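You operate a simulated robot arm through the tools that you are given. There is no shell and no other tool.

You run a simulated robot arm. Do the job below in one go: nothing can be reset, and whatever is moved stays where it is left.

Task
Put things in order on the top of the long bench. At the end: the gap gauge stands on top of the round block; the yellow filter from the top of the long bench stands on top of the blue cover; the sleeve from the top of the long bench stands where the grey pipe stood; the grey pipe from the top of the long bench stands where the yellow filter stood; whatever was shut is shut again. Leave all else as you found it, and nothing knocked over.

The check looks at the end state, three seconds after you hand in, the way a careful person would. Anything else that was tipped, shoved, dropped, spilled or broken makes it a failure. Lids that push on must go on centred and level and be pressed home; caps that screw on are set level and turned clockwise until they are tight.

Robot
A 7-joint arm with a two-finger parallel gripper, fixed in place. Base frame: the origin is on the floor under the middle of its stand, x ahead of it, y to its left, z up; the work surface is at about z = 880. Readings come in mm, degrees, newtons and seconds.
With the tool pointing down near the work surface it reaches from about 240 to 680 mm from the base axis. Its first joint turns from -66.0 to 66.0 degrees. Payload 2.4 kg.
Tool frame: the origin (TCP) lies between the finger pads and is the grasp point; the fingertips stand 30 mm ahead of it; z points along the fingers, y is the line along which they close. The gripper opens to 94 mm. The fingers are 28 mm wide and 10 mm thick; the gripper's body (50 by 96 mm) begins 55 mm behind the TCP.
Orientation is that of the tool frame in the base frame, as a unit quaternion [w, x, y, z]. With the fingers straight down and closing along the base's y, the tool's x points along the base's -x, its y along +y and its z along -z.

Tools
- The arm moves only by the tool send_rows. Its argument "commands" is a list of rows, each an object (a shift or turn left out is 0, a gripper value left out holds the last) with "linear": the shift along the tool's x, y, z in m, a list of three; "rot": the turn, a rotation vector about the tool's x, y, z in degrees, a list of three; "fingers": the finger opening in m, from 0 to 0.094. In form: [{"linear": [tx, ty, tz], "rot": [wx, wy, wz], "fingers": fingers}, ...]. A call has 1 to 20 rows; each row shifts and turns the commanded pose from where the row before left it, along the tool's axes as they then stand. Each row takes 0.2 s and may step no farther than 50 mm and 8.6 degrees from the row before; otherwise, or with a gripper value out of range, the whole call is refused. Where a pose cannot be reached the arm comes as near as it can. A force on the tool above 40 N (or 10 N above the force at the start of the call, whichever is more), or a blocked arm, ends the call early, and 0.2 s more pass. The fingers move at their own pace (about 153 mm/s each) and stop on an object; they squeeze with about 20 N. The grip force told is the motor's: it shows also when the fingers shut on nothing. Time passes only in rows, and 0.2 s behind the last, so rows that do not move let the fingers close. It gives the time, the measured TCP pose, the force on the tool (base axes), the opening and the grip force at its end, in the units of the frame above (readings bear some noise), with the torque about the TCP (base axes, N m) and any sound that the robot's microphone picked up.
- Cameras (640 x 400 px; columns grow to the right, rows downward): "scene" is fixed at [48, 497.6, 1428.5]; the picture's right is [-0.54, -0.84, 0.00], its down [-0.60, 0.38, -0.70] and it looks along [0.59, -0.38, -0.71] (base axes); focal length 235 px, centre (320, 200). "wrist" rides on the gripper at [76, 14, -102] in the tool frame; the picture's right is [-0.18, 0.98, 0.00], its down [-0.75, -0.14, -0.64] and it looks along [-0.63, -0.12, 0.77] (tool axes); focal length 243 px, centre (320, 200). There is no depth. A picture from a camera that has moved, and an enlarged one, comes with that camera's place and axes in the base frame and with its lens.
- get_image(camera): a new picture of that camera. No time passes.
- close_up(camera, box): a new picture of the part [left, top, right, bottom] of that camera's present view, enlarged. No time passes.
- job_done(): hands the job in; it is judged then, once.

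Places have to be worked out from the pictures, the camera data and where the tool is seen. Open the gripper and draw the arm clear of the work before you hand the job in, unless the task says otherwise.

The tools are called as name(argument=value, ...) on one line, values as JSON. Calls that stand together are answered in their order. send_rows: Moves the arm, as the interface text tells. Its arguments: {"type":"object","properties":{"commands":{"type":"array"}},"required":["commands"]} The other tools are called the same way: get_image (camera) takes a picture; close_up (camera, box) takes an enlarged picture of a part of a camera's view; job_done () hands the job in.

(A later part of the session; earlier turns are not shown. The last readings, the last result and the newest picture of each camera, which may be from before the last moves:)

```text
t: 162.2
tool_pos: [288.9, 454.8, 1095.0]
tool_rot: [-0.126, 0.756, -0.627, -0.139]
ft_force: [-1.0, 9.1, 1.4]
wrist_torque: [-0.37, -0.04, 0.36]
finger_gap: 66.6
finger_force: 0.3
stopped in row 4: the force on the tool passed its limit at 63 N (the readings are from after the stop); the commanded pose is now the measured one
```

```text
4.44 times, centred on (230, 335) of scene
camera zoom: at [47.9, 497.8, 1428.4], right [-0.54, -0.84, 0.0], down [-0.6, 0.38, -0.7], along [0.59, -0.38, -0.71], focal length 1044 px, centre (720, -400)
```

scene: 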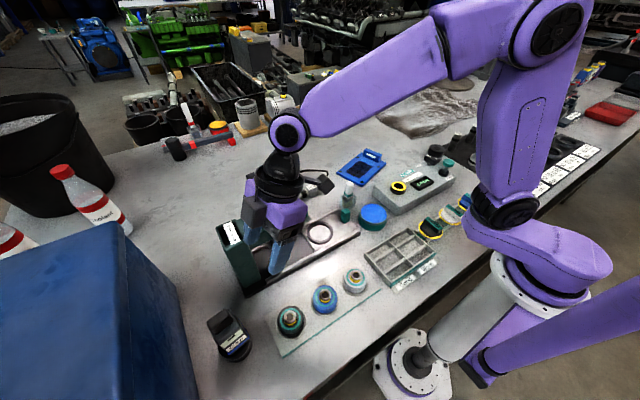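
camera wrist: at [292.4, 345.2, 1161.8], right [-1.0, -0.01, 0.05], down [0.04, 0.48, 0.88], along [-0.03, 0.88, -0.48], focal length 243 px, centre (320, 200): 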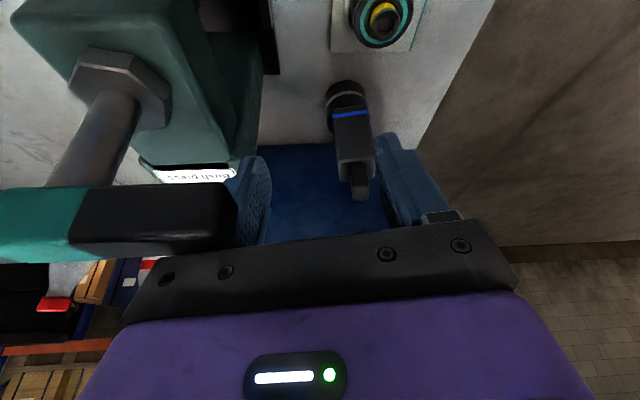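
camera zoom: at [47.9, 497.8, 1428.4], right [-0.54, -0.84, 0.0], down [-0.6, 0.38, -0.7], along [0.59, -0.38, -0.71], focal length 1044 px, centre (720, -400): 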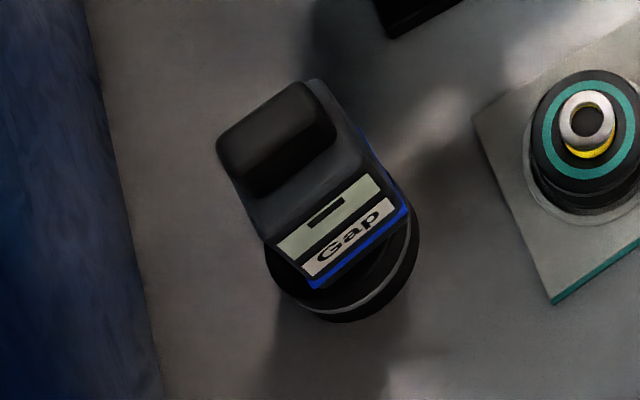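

The outer finger touches the end of the press lever. I back straight away from it (toward −x), then rise, and check that the lever hasn't moved.

send_rows(commands=[{"linear": [0, 0.02, 0]}, {"linear": [0, 0.03, 0]}, {"linear": [-0.0137, 0.01, -0.0376]}, {"linear": [-0.0137, 0, -0.0376]}, {"linear": [-0.0137, 0, -0.0376]}, {"linear": [0, 0, 0]}, {"linear": [0, 0, 0]}])

get_image(camera="scene")

get_image(camera="wrist")

```text
t: 163.8
tool_pos: [225.5, 437.0, 1212.9]
tool_rot: [-0.124, 0.755, -0.628, -0.138]
ft_force: [-0.5, 0.3, -0.3]
wrist_torque: [0.04, -0.01, -0.02]
finger_gap: 66.1
finger_force: 0.1
```

```text
taken
```

scene: 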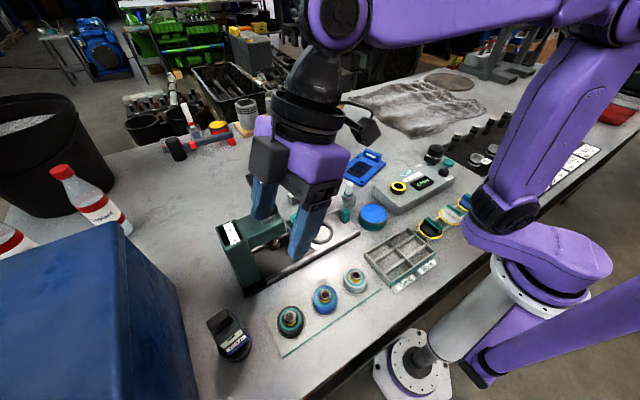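

```text
taken
camera wrist: at [231.6, 328.2, 1282.0], right [-1.0, -0.01, 0.05], down [0.04, 0.48, 0.87], along [-0.03, 0.88, -0.48], focal length 243 px, centre (320, 200)
```

wrist: 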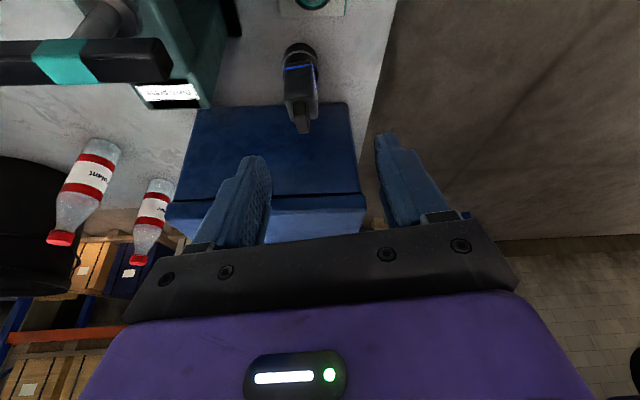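

I level the tool and turn back to yaw 0 at this safe height.

send_rows(commands=[{"rot": [0, 7.13, 0]}, {"rot": [0, 7.13, 0]}, {"rot": [0, 7.13, 0]}, {"rot": [0, 0, 8.35]}, {"rot": [0, 0, 8.35]}, {"rot": [0, 0, 8.35]}, {"rot": [0, 0, 8.35]}, {"rot": [0, 0, 8.35]}, {"rot": [0, 0, 8.35]}, {"rot": [0, 0, 8.35]}, {"rot": [0, 0, 8.35]}, {"rot": [0, 0, 8.35]}, {"rot": [0, 0, 8.35]}, {"rot": [0, 0, 8.35]}, {"rot": [0, 0, 8.35]}, {"linear": [0, 0, -0.03], "fingers": 0.094}, {"linear": [0, 0, 0]}])

get_image(camera="wrist")

close_up(camera="scene", box=[205, 160, 345, 300])

```text
t: 167.4
tool_pos: [227.9, 438.3, 1239.8]
tool_rot: [0.008, 0.0, 1.0, 0.002]
ft_force: [0.3, 0.2, 1.1]
wrist_torque: [-0.01, 0.0, 0.03]
finger_gap: 94.1
finger_force: 0.2
```

```text
taken
camera wrist: at [151.2, 453.3, 1341.9], right [0.18, 0.98, 0.01], down [0.74, -0.14, 0.65], along [0.64, -0.12, -0.76], focal length 243 px, centre (320, 200)
```

wrist: 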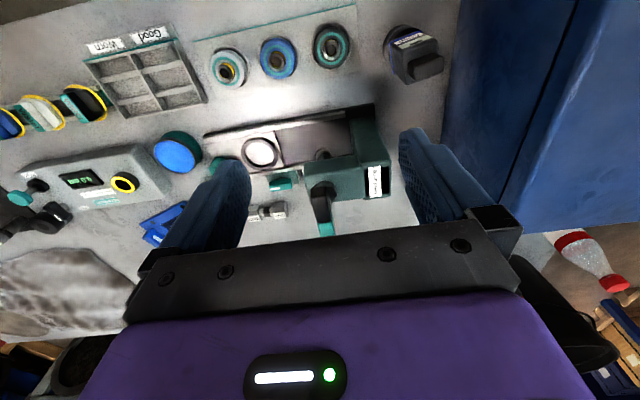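

```text
2.86 times, centred on (275, 230) of scene
camera zoom: at [48.0, 497.6, 1428.5], right [-0.54, -0.84, 0.0], down [-0.6, 0.38, -0.7], along [0.59, -0.38, -0.71], focal length 671 px, centre (449, 114)
```

zoom: 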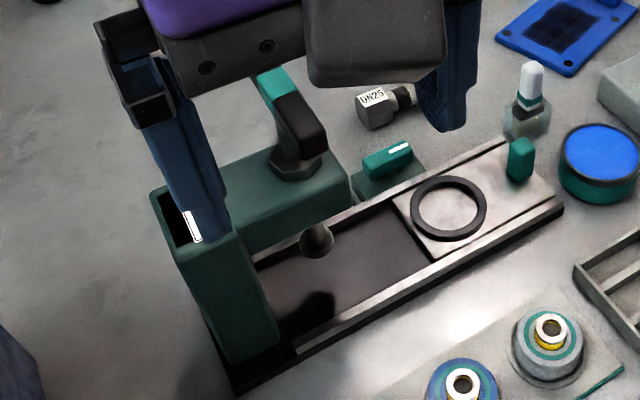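

I correct the small tilt, move toward the centre and take straight-down views of the middle band.

send_rows(commands=[{"rot": [0, 0.9, 0]}, {"linear": [-0.01, -0.048, 0]}, {"linear": [-0.01, -0.048, 0]}, {"linear": [-0.02, -0.045, 0]}, {"linear": [-0.045, -0.02, 0]}, {"linear": [-0.045, -0.015, 0.01]}, {"linear": [-0.045, -0.01, 0.01]}, {"linear": [-0.045, 0, 0.01]}, {"rot": [0, 8.5, 0]}, {"rot": [0, 8.5, 0]}, {"rot": [0, 8.5, 0]}, {"rot": [0, 8.5, 0]}, {"linear": [0, 0, 0]}, {"linear": [0, 0, 0]}])

get_image(camera="wrist")

close_up(camera="scene", box=[225, 215, 345, 295])

```text
t: 170.4
tool_pos: [402.9, 246.3, 1197.3]
tool_rot: [-0.294, 0.0, 0.956, 0.001]
ft_force: [0.7, 0.7, -0.1]
wrist_torque: [0.04, -0.03, -0.01]
finger_gap: 93.8
finger_force: 0.0
out of reach, approached as far as the arm can: row 11, 12
```

```text
taken
camera wrist: at [396.5, 261.1, 1325.6], right [0.15, 0.98, -0.1], down [0.98, -0.14, 0.11], along [0.09, -0.11, -0.99], focal length 243 px, centre (320, 200)
```

wrist: 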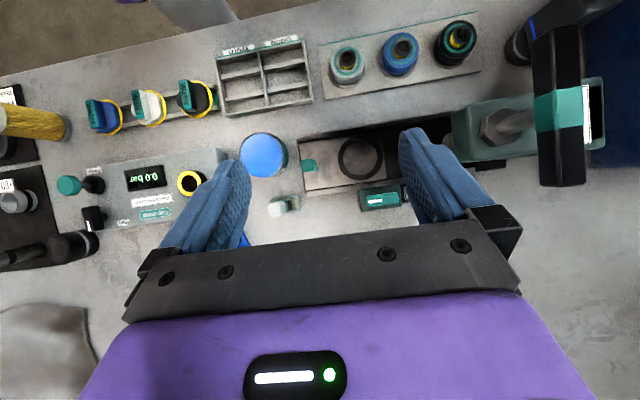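

```text
5.00 times, centred on (285, 255) of scene
camera zoom: at [48.0, 497.6, 1428.5], right [-0.54, -0.84, 0.0], down [-0.6, 0.38, -0.7], along [0.59, -0.38, -0.71], focal length 1174 px, centre (495, -75)
```

zoom: 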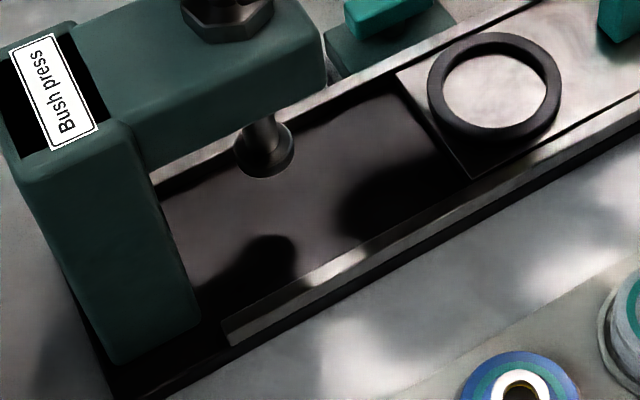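

The press is unmoved. I go on with the yellow filter: level the tool and move above it.

send_rows(commands=[{"rot": [0, -8.5, 0]}, {"rot": [0, -8.5, 0]}, {"rot": [0, -8.5, 0]}, {"rot": [0, -8.5, 0]}, {"linear": [0.015, -0.046, 0]}, {"linear": [0.015, -0.046, 0]}, {"linear": [0.015, -0.046, 0]}, {"linear": [0.015, -0.046, 0]}, {"linear": [0.015, -0.046, 0]}, {"linear": [0.015, -0.046, 0]}, {"linear": [0.015, -0.046, 0]}, {"linear": [0.015, -0.046, 0]}, {"linear": [0.015, -0.046, 0]}, {"linear": [0.015, -0.046, 0]}, {"linear": [0.012, -0.046, 0]}, {"linear": [0.01, -0.036, 0]}, {"linear": [0, 0, 0]}, {"linear": [0, 0, 0]}])

get_image(camera="wrist")

close_up(camera="scene", box=[205, 165, 305, 235])

```text
t: 174.2
tool_pos: [232.3, -292.0, 1196.3]
tool_rot: [-0.001, -0.002, 1.0, 0.002]
ft_force: [-0.2, -0.3, -0.7]
wrist_torque: [-0.03, -0.02, -0.02]
finger_gap: 93.9
finger_force: 0.0
```

```text
taken
camera wrist: at [155.5, -277.7, 1299.9], right [0.18, 0.98, 0.0], down [0.76, -0.14, 0.64], along [0.63, -0.11, -0.77], focal length 243 px, centre (320, 200)
```

wrist: 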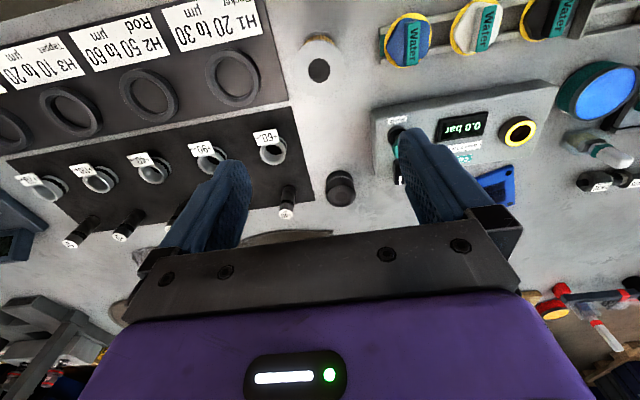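

```text
5.71 times, centred on (255, 200) of scene
camera zoom: at [48.0, 497.5, 1428.5], right [-0.54, -0.84, 0.0], down [-0.6, 0.38, -0.7], along [0.59, -0.38, -0.71], focal length 1342 px, centre (691, 200)
```

zoom: 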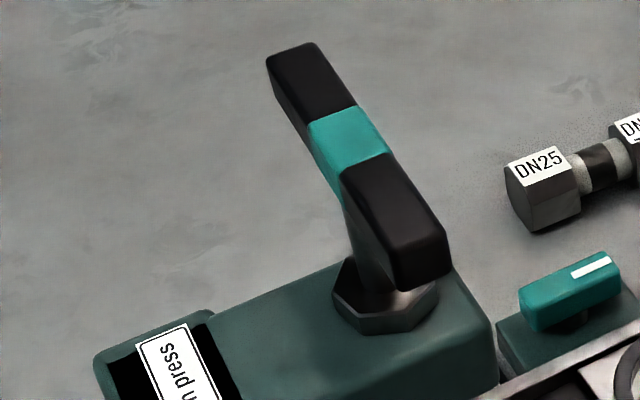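

Press and lever are unchanged. The filter's top appears at about (319, 62) in the wrist view; I zoom to locate it precisely.

close_up(camera="wrist", box=[260, 10, 380, 110])

close_up(camera="scene", box=[460, 150, 540, 220])

```text
4.00 times, centred on (320, 60) of wrist
camera zoom: at [155.5, -277.7, 1299.9], right [0.18, 0.98, 0.0], down [0.76, -0.14, 0.64], along [0.63, -0.11, -0.77], focal length 970 px, centre (320, 760)
```

zoom: 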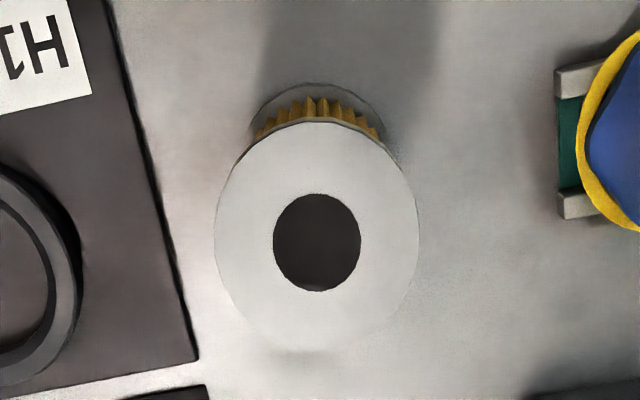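

```text
5.71 times, centred on (500, 185) of scene
camera zoom: at [48.0, 497.5, 1428.5], right [-0.54, -0.84, 0.0], down [-0.6, 0.38, -0.7], along [0.59, -0.38, -0.71], focal length 1342 px, centre (-709, 286)
```

zoom: 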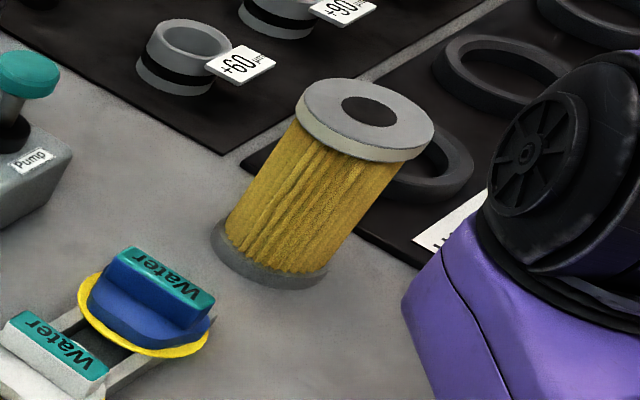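

send_rows(commands=[{"linear": [0.0125, 0.001, 0.04]}, {"linear": [0, 0, 0.04]}, {"linear": [0, 0, 0.04]}, {"linear": [0, 0, 0]}, {"linear": [0, 0, 0]}])

get_image(camera="wrist")

close_up(camera="wrist", box=[240, 70, 400, 190])

```text
t: 175.4
tool_pos: [218.1, -294.8, 1075.3]
tool_rot: [-0.002, -0.001, 1.0, 0.001]
ft_force: [0.3, -0.6, -0.3]
wrist_torque: [0.04, -0.02, 0.0]
finger_gap: 94.1
finger_force: 0.1
```

```text
taken
camera wrist: at [142.1, -280.7, 1179.0], right [0.18, 0.98, 0.0], down [0.76, -0.14, 0.64], along [0.63, -0.11, -0.77], focal length 243 px, centre (320, 200)
```

wrist: 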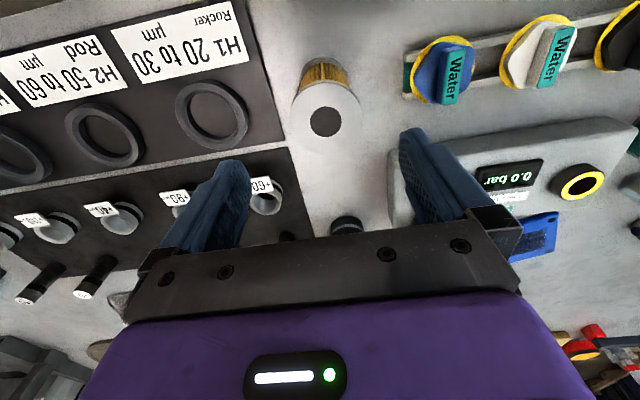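

```text
3.33 times, centred on (320, 130) of wrist
camera zoom: at [142.1, -280.7, 1179.0], right [0.18, 0.98, 0.0], down [0.76, -0.14, 0.64], along [0.63, -0.11, -0.77], focal length 809 px, centre (320, 433)
```

zoom: 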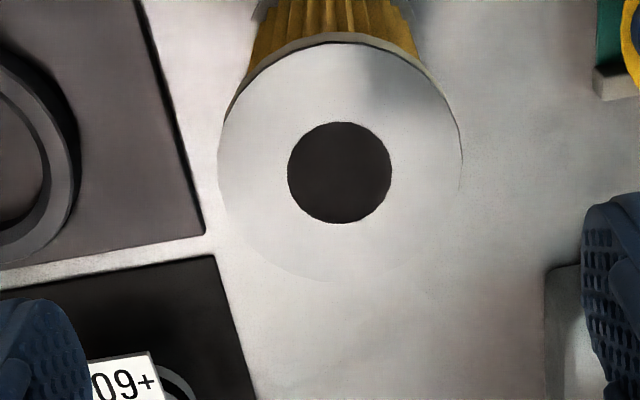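

The filter's top centre is at about (218, −290, 989), Ø ≈ 59. I descend to grip the top end cap and close.

send_rows(commands=[{"linear": [0, 0.0045, 0.03]}, {"linear": [0, 0, 0.04]}, {"linear": [0, 0, 0.027]}, {"linear": [0, 0, 0]}, {"linear": [0, 0, 0]}])

get_image(camera="wrist")

close_up(camera="scene", box=[450, 140, 550, 220])

```text
t: 176.6
tool_pos: [218.3, -290.9, 977.7]
tool_rot: [-0.001, -0.001, 1.0, 0.002]
ft_force: [0.5, 0.0, -0.3]
wrist_torque: [-0.01, -0.02, 0.01]
finger_gap: 93.9
finger_force: 0.0
```

```text
taken
camera wrist: at [142.5, -276.8, 1081.7], right [0.18, 0.98, 0.0], down [0.76, -0.14, 0.64], along [0.63, -0.11, -0.77], focal length 243 px, centre (320, 200)
```

wrist: 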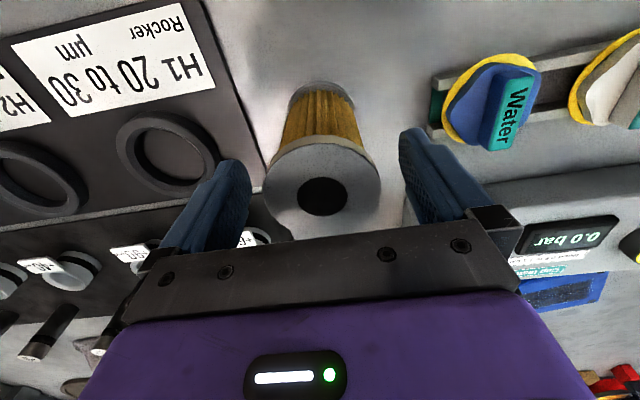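

```text
5.00 times, centred on (500, 180) of scene
camera zoom: at [48.0, 497.6, 1428.5], right [-0.54, -0.84, 0.0], down [-0.6, 0.38, -0.7], along [0.59, -0.38, -0.71], focal length 1174 px, centre (-580, 300)
```

zoom: 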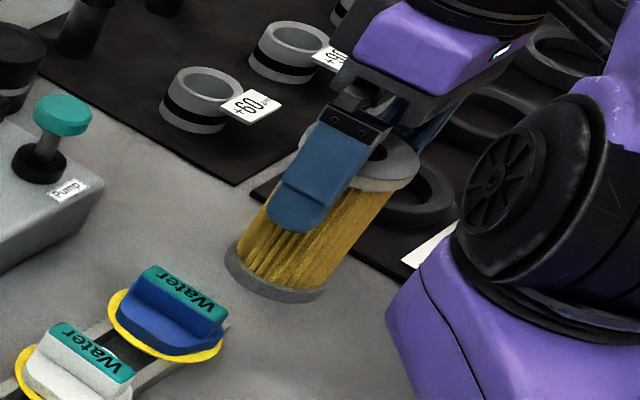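

send_rows(commands=[{"linear": [0, 0.001, 0.002]}, {"fingers": 0.07}, {"fingers": 0.05}, {"fingers": 0.045}, {"fingers": 0.045}])

get_image(camera="wrist")

```text
t: 177.8
tool_pos: [217.5, -289.7, 976.3]
tool_rot: [-0.001, -0.001, 1.0, 0.002]
ft_force: [0.7, -1.0, -0.2]
wrist_torque: [0.05, -0.09, -0.05]
finger_gap: 60.5
finger_force: 20.1
```

```text
taken
camera wrist: at [141.7, -275.6, 1080.0], right [0.18, 0.98, 0.0], down [0.76, -0.14, 0.64], along [0.63, -0.11, -0.77], focal length 243 px, centre (320, 200)
```

wrist: 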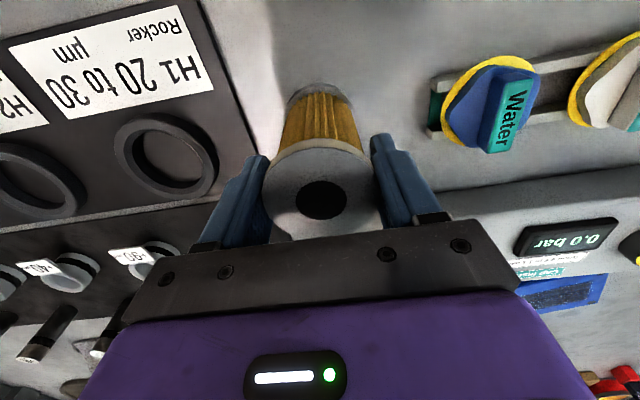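

Filter held (60.5 mm); its spot is at about (218, −290). I lift it and look at the spot underneath.

send_rows(commands=[{"linear": [0, 0, -0.005]}, {"linear": [0, 0, -0.02]}, {"linear": [0, 0, -0.04]}, {"linear": [0, 0, -0.045]}, {"linear": [0, 0, -0.03]}, {"linear": [0, 0, 0]}])

close_up(camera="scene", box=[440, 120, 560, 220])

get_image(camera="wrist")

```text
t: 179.2
tool_pos: [217.3, -287.4, 1114.2]
tool_rot: [-0.001, -0.001, 1.0, 0.003]
ft_force: [0.2, -0.1, -1.6]
wrist_torque: [0.02, -0.03, -0.02]
finger_gap: 60.4
finger_force: 19.9
```

```text
4.00 times, centred on (500, 170) of scene
camera zoom: at [48.0, 497.5, 1428.5], right [-0.54, -0.84, 0.0], down [-0.6, 0.38, -0.7], along [0.59, -0.38, -0.71], focal length 939 px, centre (-400, 320)
```

zoom: 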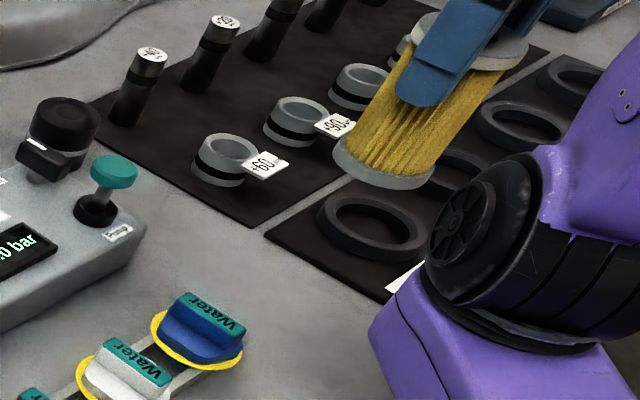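

```text
taken
camera wrist: at [141.0, -273.7, 1217.2], right [0.18, 0.98, 0.0], down [0.76, -0.14, 0.64], along [0.63, -0.11, -0.77], focal length 243 px, centre (320, 200)
```

wrist: 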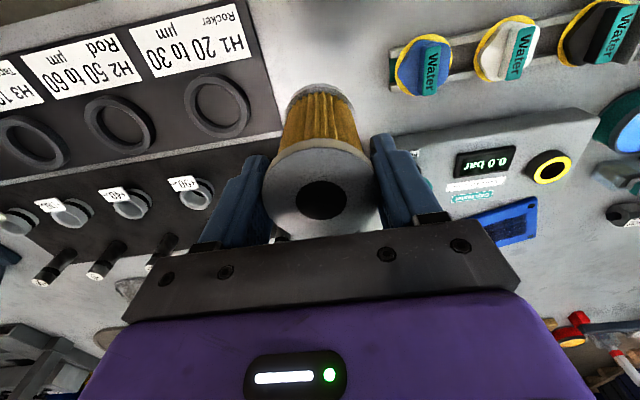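

send_rows(commands=[{"linear": [-0.0336, 0.0297, 0]}, {"linear": [-0.0336, 0.0297, 0]}, {"linear": [-0.0336, 0.0297, 0]}, {"linear": [-0.0336, 0.0297, 0]}, {"linear": [-0.0336, 0.0297, 0]}, {"linear": [-0.0336, 0.0297, 0]}, {"linear": [-0.0336, 0.0297, 0]}, {"linear": [-0.0336, 0.0297, 0]}, {"linear": [-0.0336, 0.0297, 0]}, {"linear": [-0.0336, 0.0297, 0]}, {"linear": [0, 0, 0.03]}, {"linear": [0, 0, 0.03]}, {"linear": [0, 0, 0]}, {"linear": [0, 0, 0]}])

get_image(camera="wrist")

close_up(camera="scene", box=[320, 100, 420, 190])

```text
t: 182.2
tool_pos: [555.2, 10.7, 1055.3]
tool_rot: [-0.001, -0.001, 1.0, 0.002]
ft_force: [-0.3, 0.0, -1.1]
wrist_torque: [0.0, -0.01, -0.01]
finger_gap: 60.9
finger_force: 19.7
```

```text
taken
camera wrist: at [479.2, 24.3, 1159.7], right [0.18, 0.98, 0.0], down [0.76, -0.14, 0.64], along [0.63, -0.11, -0.77], focal length 243 px, centre (320, 200)
```

wrist: 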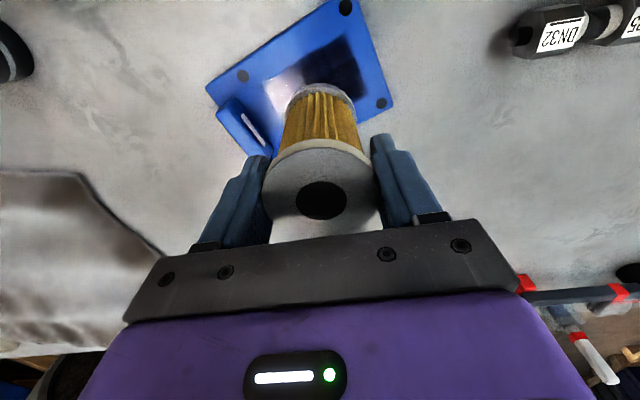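

```text
4.44 times, centred on (370, 145) of scene
camera zoom: at [48.0, 497.6, 1428.5], right [-0.54, -0.84, 0.0], down [-0.6, 0.38, -0.7], along [0.59, -0.38, -0.71], focal length 1044 px, centre (98, 444)
```

zoom: 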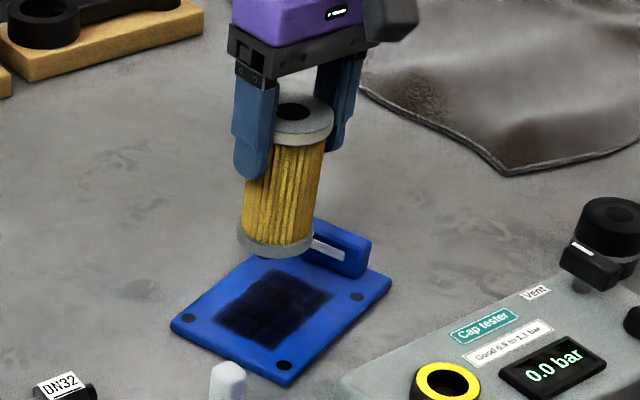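

send_rows(commands=[{"linear": [0.001, 0, 0.03]}, {"linear": [0.001, 0, 0.03]}, {"linear": [0, 0, 0]}, {"linear": [0, 0, 0]}])

close_up(camera="scene", box=[320, 100, 420, 190])

get_image(camera="wrist")

```text
t: 183.2
tool_pos: [549.8, 8.1, 996.1]
tool_rot: [-0.001, -0.001, 1.0, 0.002]
ft_force: [0.8, -0.6, -0.6]
wrist_torque: [0.04, 0.0, 0.01]
finger_gap: 60.5
finger_force: 20.0
```

```text
4.44 times, centred on (370, 145) of scene
camera zoom: at [48.0, 497.6, 1428.5], right [-0.54, -0.84, 0.0], down [-0.6, 0.38, -0.7], along [0.59, -0.38, -0.71], focal length 1044 px, centre (98, 444)
```

zoom: 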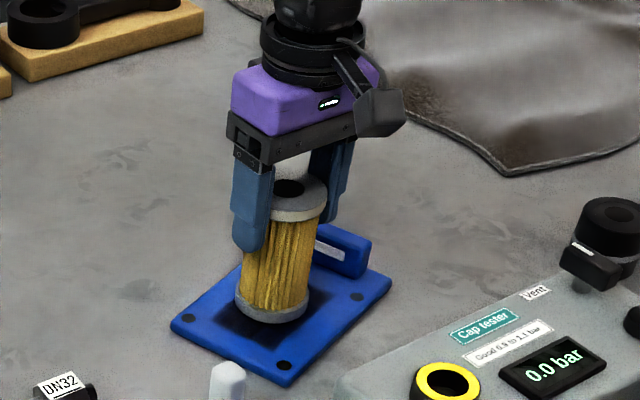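

```text
taken
camera wrist: at [474.1, 22.4, 1099.2], right [0.18, 0.98, 0.0], down [0.76, -0.14, 0.64], along [0.63, -0.11, -0.77], focal length 243 px, centre (320, 200)
```

wrist: 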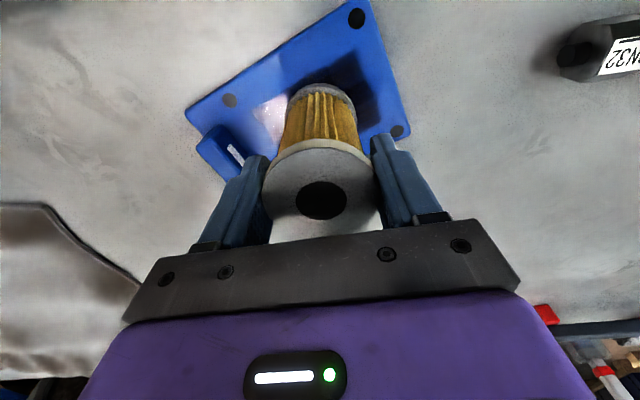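

send_rows(commands=[{"linear": [0, 0, 0.003]}, {"linear": [0, 0, 0.003]}, {"linear": [0, 0, 0]}])

send_rows(commands=[{"linear": [0, 0, 0.001]}, {"linear": [0, 0, 0]}])

send_rows(commands=[{"linear": [0, 0, 0.001]}, {"linear": [0, 0, 0]}])

send_rows(commands=[{"linear": [0, 0, 0.001]}, {"linear": [0, 0, 0]}])

```text
t: 184.0
tool_pos: [550.7, 8.1, 988.8]
tool_rot: [-0.001, -0.001, 1.0, 0.002]
ft_force: [0.1, -0.7, -0.1]
wrist_torque: [0.03, 0.01, 0.01]
finger_gap: 60.6
finger_force: 19.0
```

```text
t: 184.6
tool_pos: [550.3, 7.8, 989.4]
tool_rot: [-0.001, -0.002, 1.0, 0.002]
ft_force: [0.4, 0.3, -1.1]
wrist_torque: [-0.02, 0.01, 0.01]
finger_gap: 60.7
finger_force: 20.2
```

```text
t: 185.2
tool_pos: [551.0, 9.7, 987.9]
tool_rot: [-0.001, -0.001, 1.0, 0.002]
ft_force: [-0.1, -0.5, 3.5]
wrist_torque: [0.01, 0.09, 0.04]
finger_gap: 60.4
finger_force: 20.0
```

```text
t: 185.8
tool_pos: [551.3, 8.3, 988.0]
tool_rot: [0.0, -0.001, 1.0, 0.001]
ft_force: [-0.1, -2.2, 13.4]
wrist_torque: [-0.03, 0.17, -0.03]
finger_gap: 60.4
finger_force: 20.0
```

Contact with the cover. I ease up by a millimetre and release, then rise.

send_rows(commands=[{"linear": [0, 0, -0.001]}, {"linear": [0, 0, 0]}, {"fingers": 0.068}, {"fingers": 0.08}, {"fingers": 0.094}, {"linear": [0, 0, -0.01]}, {"linear": [0, 0, -0.03]}, {"linear": [0, 0, -0.04]}, {"linear": [0, 0, -0.045]}, {"linear": [0, 0, -0.045]}, {"linear": [0, 0, 0]}, {"linear": [0, 0, 0]}])

close_up(camera="scene", box=[320, 100, 420, 190])

get_image(camera="scene")

get_image(camera="wrist")

```text
t: 188.4
tool_pos: [553.3, 7.1, 1159.8]
tool_rot: [-0.001, -0.001, 1.0, 0.002]
ft_force: [-0.5, 0.5, -0.8]
wrist_torque: [0.04, 0.02, -0.01]
finger_gap: 94.0
finger_force: 0.2
```

```text
4.44 times, centred on (370, 145) of scene
camera zoom: at [48.0, 497.6, 1428.5], right [-0.54, -0.84, 0.0], down [-0.6, 0.38, -0.7], along [0.59, -0.38, -0.71], focal length 1044 px, centre (98, 444)
```

zoom: 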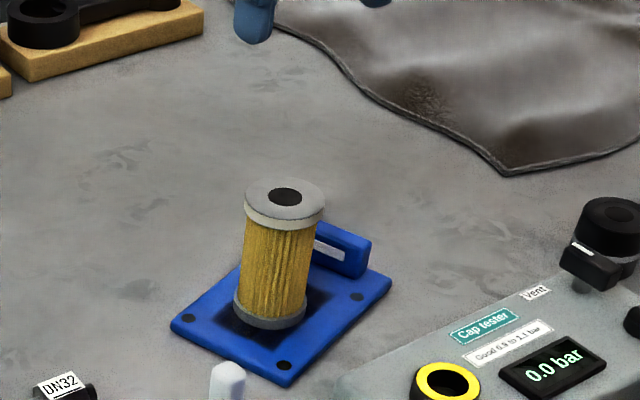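

```text
taken
```

scene: 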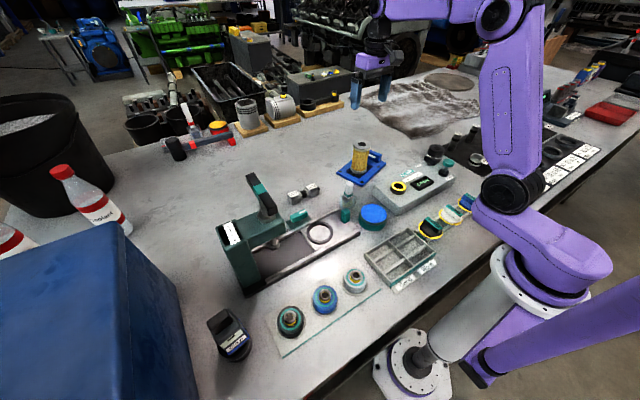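

```text
taken
camera wrist: at [476.4, 21.5, 1263.9], right [0.18, 0.98, 0.0], down [0.76, -0.14, 0.64], along [0.63, -0.11, -0.77], focal length 243 px, centre (320, 200)
```

wrist: 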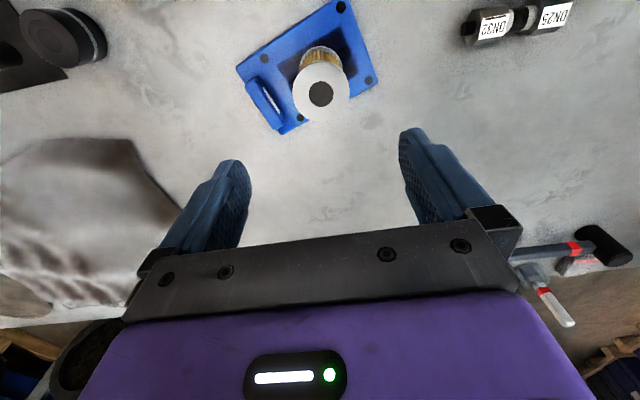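

The filter stands on the cover. By elimination, the only other loose non-station piece within reach is the grey DN25–DN32 pipe piece (hex ends with a grey tube between), so that is the grey pipe. I move above it and turn the fingers across its tube.

send_rows(commands=[{"linear": [0.003, 0.048, 0]}, {"linear": [0.003, 0.048, 0]}, {"linear": [0.003, 0.048, 0]}, {"linear": [0.003, 0.048, 0]}, {"linear": [0.002, 0.048, 0]}, {"linear": [0, 0.01, 0]}, {"rot": [0, 0, -8.6]}, {"rot": [0, 0, -8.6]}, {"rot": [0, 0, -8.6]}, {"rot": [0, 0, -8.6]}, {"rot": [0, 0, -8.6]}, {"rot": [0, 0, -8.6]}, {"rot": [0, 0, -8.6]}, {"rot": [0, 0, -8.6]}, {"rot": [0, 0, -8.6]}, {"rot": [0, 0, -8.6]}, {"linear": [0, 0, 0.04]}, {"linear": [0, 0, 0.04]}, {"linear": [0, 0, 0]}, {"linear": [0, 0, 0]}])

get_image(camera="wrist")

close_up(camera="wrist", box=[240, 50, 400, 190])

```text
t: 192.6
tool_pos: [537.0, 259.3, 1080.6]
tool_rot: [0.0, -0.683, 0.731, 0.002]
ft_force: [-0.7, -0.3, 0.0]
wrist_torque: [0.0, 0.0, -0.02]
finger_gap: 93.9
finger_force: 0.0
```

```text
taken
camera wrist: at [517.5, 183.8, 1183.7], right [-0.97, 0.25, 0.0], down [0.19, 0.74, 0.64], along [0.16, 0.62, -0.77], focal length 243 px, centre (320, 200)
```

wrist: 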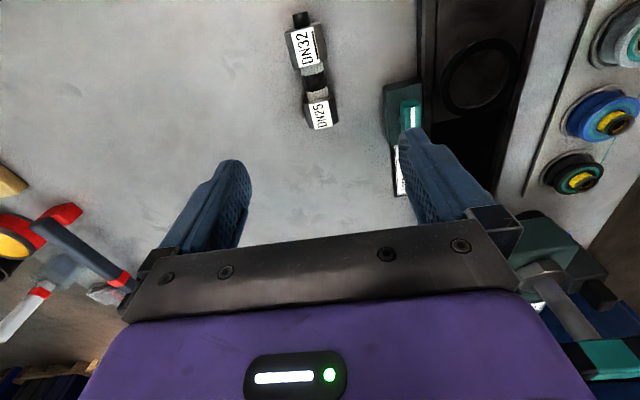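

```text
2.86 times, centred on (320, 120) of wrist
camera zoom: at [517.5, 183.8, 1183.7], right [-0.97, 0.25, 0.0], down [0.19, 0.74, 0.64], along [0.16, 0.62, -0.77], focal length 693 px, centre (320, 429)
```

zoom: 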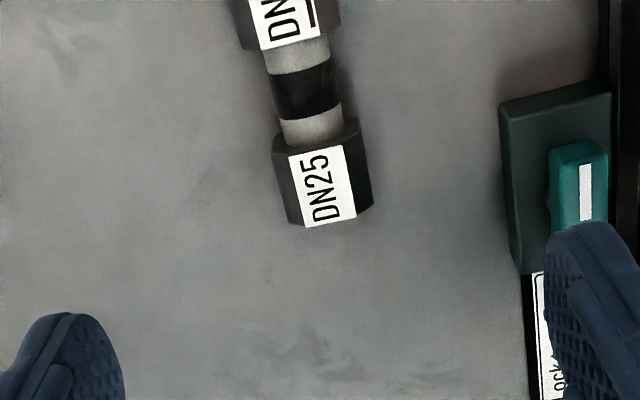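

The tube's middle (black band) is at about (539, 247.5). I lower with fingers at 60 mm, stopping a little above grip height to check.

send_rows(commands=[{"linear": [0.0116, -0.0028, 0.02], "fingers": 0.06}, {"linear": [0, 0, 0.045]}, {"linear": [0, 0, 0.045]}, {"linear": [0, 0, 0.035]}, {"linear": [0, 0, 0]}, {"linear": [0, 0, 0]}])

get_image(camera="wrist")

close_up(camera="scene", box=[264, 165, 344, 225])

```text
t: 194.0
tool_pos: [535.8, 249.5, 933.8]
tool_rot: [0.001, -0.682, 0.731, 0.002]
ft_force: [-0.2, -0.1, -0.2]
wrist_torque: [-0.01, -0.02, 0.0]
finger_gap: 59.8
finger_force: 0.0
```

```text
taken
camera wrist: at [516.4, 173.4, 1037.3], right [-0.97, 0.25, 0.0], down [0.19, 0.74, 0.64], along [0.16, 0.62, -0.77], focal length 243 px, centre (320, 200)
```

wrist: 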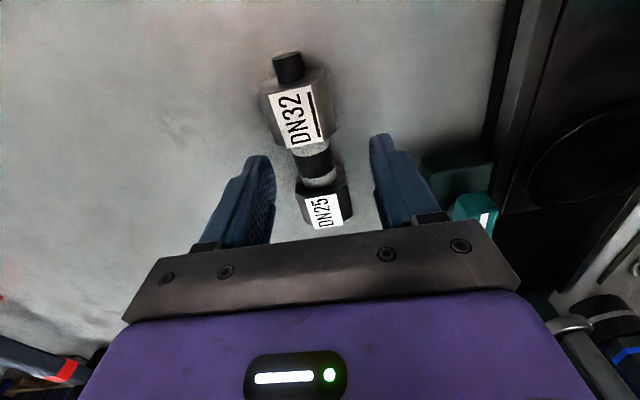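

```text
6.67 times, centred on (304, 195) of scene
camera zoom: at [48.0, 497.6, 1428.5], right [-0.54, -0.84, 0.0], down [-0.6, 0.38, -0.7], along [0.59, -0.38, -0.71], focal length 1566 px, centre (427, 233)
```

zoom: 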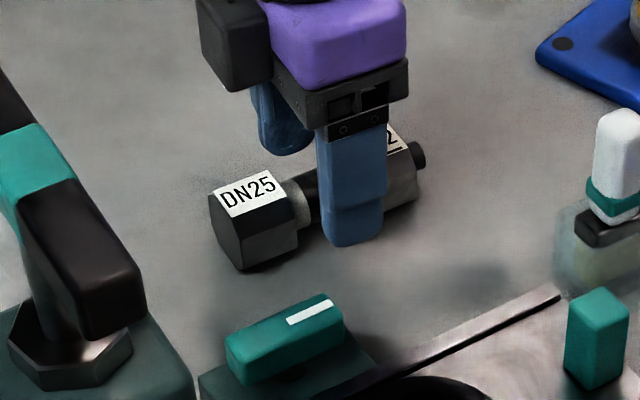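

send_rows(commands=[{"linear": [0.0013, -0.0018, 0.005]}, {"linear": [0, 0, 0.005]}, {"linear": [0, 0, 0.005]}, {"linear": [0, 0, 0]}])

close_up(camera="wrist", box=[240, 80, 400, 240])

close_up(camera="scene", box=[264, 165, 344, 225])

```text
t: 195.0
tool_pos: [538.5, 246.9, 919.5]
tool_rot: [0.001, -0.683, 0.731, 0.001]
ft_force: [0.5, 0.1, 0.5]
wrist_torque: [0.0, -0.03, -0.02]
finger_gap: 60.2
finger_force: 0.1
```

```text
2.50 times, centred on (320, 160) of wrist
camera zoom: at [520.0, 171.0, 1022.5], right [-0.97, 0.25, 0.0], down [0.19, 0.74, 0.64], along [0.16, 0.62, -0.76], focal length 606 px, centre (320, 300)
```

zoom: 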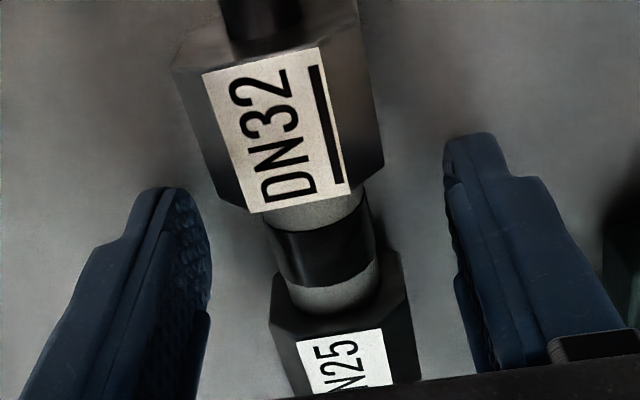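

```text
6.67 times, centred on (304, 195) of scene
camera zoom: at [48.0, 497.6, 1428.5], right [-0.54, -0.84, 0.0], down [-0.6, 0.38, -0.7], along [0.59, -0.38, -0.71], focal length 1566 px, centre (427, 233)
```

zoom: 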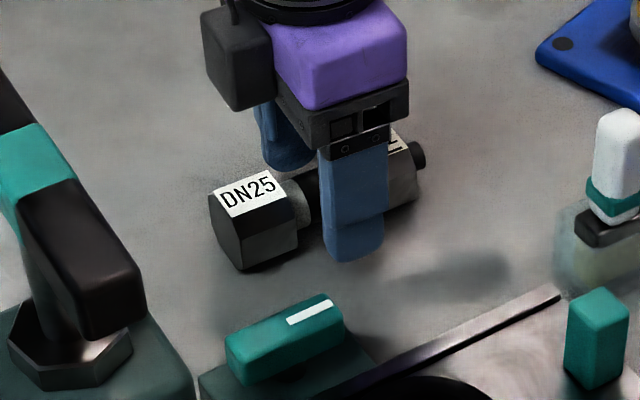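

Aligned over the tube between the hex ends. I close the fingers.

send_rows(commands=[{"fingers": 0.035}, {"fingers": 0.02}, {"fingers": 0.012}, {"fingers": 0.012}])

close_up(camera="wrist", box=[240, 80, 400, 240])

```text
t: 196.0
tool_pos: [538.3, 246.1, 919.8]
tool_rot: [0.001, -0.683, 0.731, 0.002]
ft_force: [0.1, -0.5, 0.5]
wrist_torque: [-0.01, -0.02, -0.01]
finger_gap: 23.1
finger_force: 20.0
```

```text
2.50 times, centred on (320, 160) of wrist
camera zoom: at [519.8, 171.1, 1022.5], right [-0.97, 0.25, 0.0], down [0.19, 0.74, 0.64], along [0.16, 0.62, -0.77], focal length 606 px, centre (320, 300)
```

zoom: 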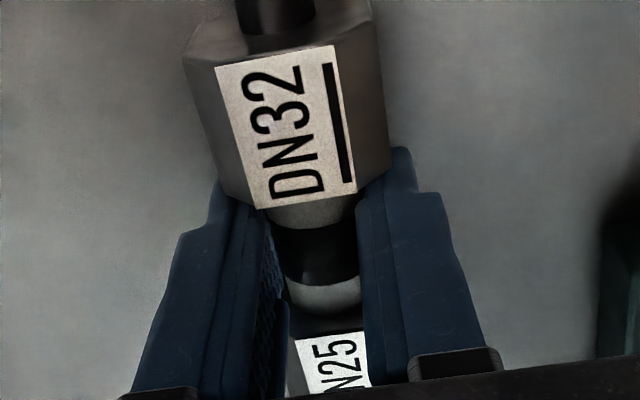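

Held on the tube (23 mm). I lift it a little and check how it hangs.

send_rows(commands=[{"linear": [0, 0, -0.005]}, {"linear": [0, 0, -0.01]}, {"linear": [0, 0, -0.02]}, {"linear": [0, 0, 0]}, {"linear": [0, 0, 0]}])

close_up(camera="scene", box=[264, 155, 344, 225])

close_up(camera="wrist", box=[220, 40, 420, 240])

```text
t: 197.2
tool_pos: [541.3, 245.3, 953.9]
tool_rot: [0.001, -0.682, 0.731, 0.002]
ft_force: [1.0, 0.5, -2.4]
wrist_torque: [0.01, -0.03, -0.01]
finger_gap: 22.8
finger_force: 20.5
```

```text
5.71 times, centred on (304, 190) of scene
camera zoom: at [48.0, 497.6, 1428.5], right [-0.54, -0.84, 0.0], down [-0.6, 0.38, -0.7], along [0.59, -0.38, -0.71], focal length 1342 px, centre (411, 257)
```

zoom: 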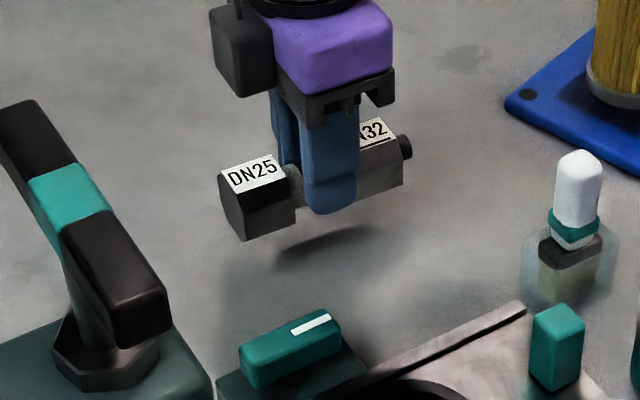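

```text
2.00 times, centred on (320, 140) of wrist
camera zoom: at [521.2, 170.8, 1057.1], right [-0.97, 0.25, 0.0], down [0.19, 0.74, 0.64], along [0.16, 0.62, -0.77], focal length 485 px, centre (320, 320)
```

zoom: 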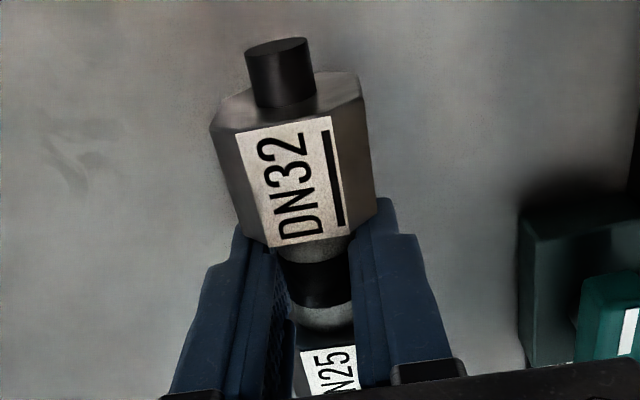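

It hangs level (about 0.25 kg). I raise it, turn it to yaw 0 and carry it toward the filter's old spot.

send_rows(commands=[{"linear": [0, 0, -0.045]}, {"linear": [0, 0, -0.045]}, {"linear": [0.04, 0, -0.03]}, {"linear": [0.045, 0, -0.02]}, {"rot": [0, 0, 8.6]}, {"rot": [0, 0, 8.6]}, {"rot": [0, 0, 8.6]}, {"rot": [0, 0, 8.6]}, {"rot": [0, 0, 8.6]}, {"rot": [0, 0, 8.6]}, {"rot": [0, 0, 8.6]}, {"rot": [0, 0, 8.6]}, {"rot": [0, 0, 8.6]}, {"rot": [0, 0, 8.6]}, {"linear": [0, 0, 0]}])

get_image(camera="wrist")

```text
t: 200.4
tool_pos: [534.1, 160.4, 1094.3]
tool_rot: [-0.001, 0.001, 1.0, 0.002]
ft_force: [0.4, -0.2, -2.6]
wrist_torque: [0.03, 0.02, 0.0]
finger_gap: 23.0
finger_force: 20.2
```

```text
taken
camera wrist: at [458.7, 175.0, 1197.7], right [0.18, 0.98, 0.0], down [0.76, -0.14, 0.64], along [0.63, -0.12, -0.77], focal length 243 px, centre (320, 200)
```

wrist: 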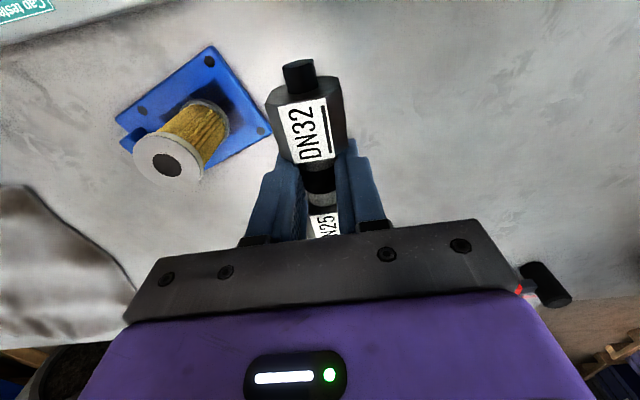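

send_rows(commands=[{"linear": [0.0263, -0.0375, 0]}, {"linear": [0.0263, -0.0375, 0]}, {"linear": [0.0263, -0.0375, 0]}, {"linear": [0.0263, -0.0375, 0]}, {"linear": [0.0263, -0.0375, 0]}, {"linear": [0.0263, -0.0375, 0]}, {"linear": [0.0263, -0.0375, 0]}, {"linear": [0.0263, -0.0375, 0]}, {"linear": [0.0263, -0.0375, 0]}, {"linear": [0.0263, -0.0375, 0]}, {"linear": [0.0263, -0.0375, 0]}, {"linear": [0.0263, -0.0375, 0]}, {"linear": [0, 0, 0]}, {"linear": [0, 0, 0]}])

get_image(camera="wrist")

get_image(camera="scene")

```text
t: 203.4
tool_pos: [220.3, -290.4, 1090.8]
tool_rot: [-0.001, -0.001, 1.0, 0.002]
ft_force: [-0.2, 1.1, -3.0]
wrist_torque: [0.02, 0.04, -0.03]
finger_gap: 22.9
finger_force: 20.0
```

```text
taken
camera wrist: at [145.0, -276.2, 1194.3], right [0.18, 0.98, 0.0], down [0.76, -0.14, 0.64], along [0.63, -0.11, -0.77], focal length 243 px, centre (320, 200)
```

wrist: 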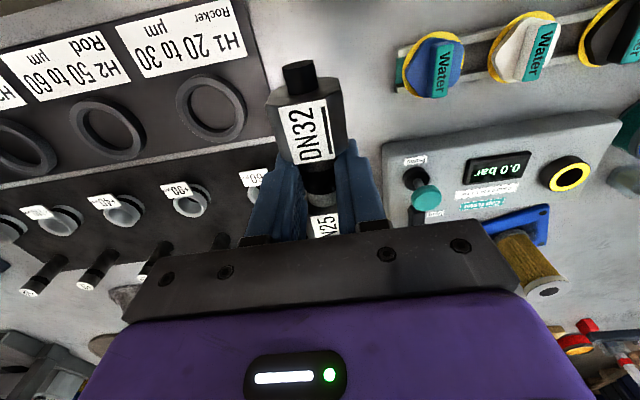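

```text
taken
```

scene: 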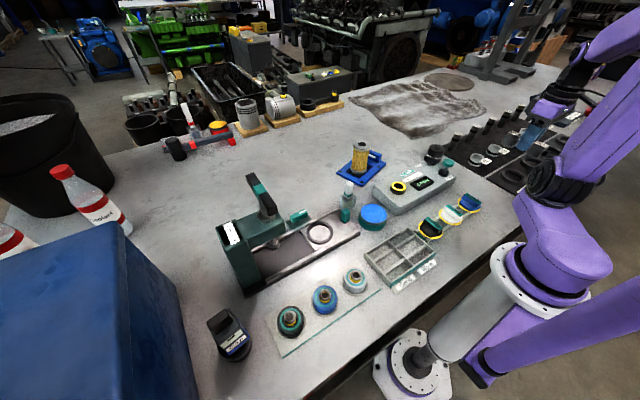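

send_rows(commands=[{"linear": [0.0015, 0, 0.04]}, {"linear": [0, 0, 0.045]}, {"linear": [0, 0, 0.045]}, {"linear": [0, 0, 0.03]}, {"linear": [0, 0, 0]}, {"linear": [0, 0, 0]}])

get_image(camera="wrist")

close_up(camera="scene", box=[450, 140, 550, 220])

```text
t: 204.8
tool_pos: [220.2, -286.8, 932.9]
tool_rot: [-0.001, 0.0, 1.0, 0.002]
ft_force: [-0.3, 0.0, -3.1]
wrist_torque: [-0.01, 0.03, 0.0]
finger_gap: 22.7
finger_force: 20.0
```

```text
taken
camera wrist: at [143.5, -271.2, 1036.3], right [0.18, 0.98, 0.0], down [0.76, -0.14, 0.64], along [0.63, -0.11, -0.77], focal length 243 px, centre (320, 200)
```

wrist: 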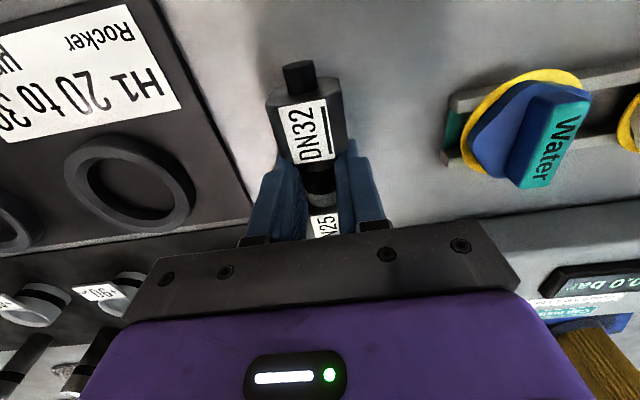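

```text
5.00 times, centred on (500, 180) of scene
camera zoom: at [48.0, 497.5, 1428.5], right [-0.54, -0.84, 0.0], down [-0.6, 0.38, -0.7], along [0.59, -0.38, -0.71], focal length 1174 px, centre (-580, 300)
```

zoom: 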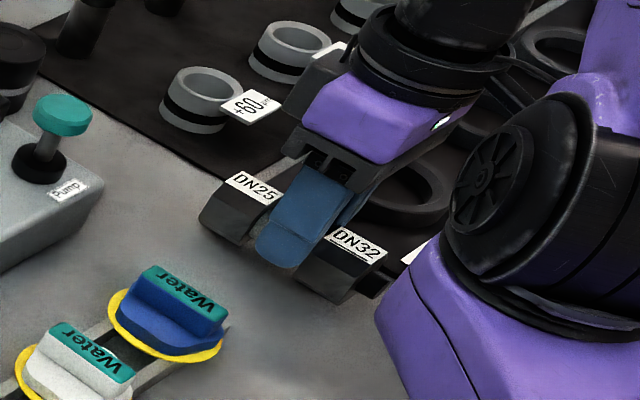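

send_rows(commands=[{"linear": [0.001, -0.0015, 0.005]}, {"linear": [0, 0, 0.005]}, {"linear": [0, 0, 0]}])

send_rows(commands=[{"linear": [0, 0, 0.0012]}, {"linear": [0, 0, 0]}])

send_rows(commands=[{"linear": [0, 0, 0.0012]}, {"linear": [0, 0, 0]}])

send_rows(commands=[{"linear": [0, 0, 0.001]}, {"linear": [0, 0, 0]}])

```text
t: 205.6
tool_pos: [218.4, -289.2, 922.7]
tool_rot: [-0.001, -0.001, 1.0, 0.002]
ft_force: [0.1, -0.9, -2.9]
wrist_torque: [0.0, -0.01, 0.03]
finger_gap: 22.8
finger_force: 20.1
```

```text
t: 206.2
tool_pos: [218.8, -289.7, 921.2]
tool_rot: [-0.001, -0.001, 1.0, 0.002]
ft_force: [0.4, 0.1, -3.0]
wrist_torque: [-0.01, 0.03, 0.01]
finger_gap: 22.8
finger_force: 20.2
```

```text
t: 206.8
tool_pos: [218.1, -289.3, 920.6]
tool_rot: [-0.001, -0.001, 1.0, 0.001]
ft_force: [0.2, -0.6, -3.2]
wrist_torque: [-0.01, 0.02, 0.0]
finger_gap: 22.4
finger_force: 19.8
```

```text
t: 207.4
tool_pos: [217.6, -289.6, 920.0]
tool_rot: [0.0, -0.001, 1.0, 0.002]
ft_force: [-1.0, 3.6, 7.8]
wrist_torque: [-0.06, -0.5, 0.18]
finger_gap: 22.8
finger_force: 19.9
```

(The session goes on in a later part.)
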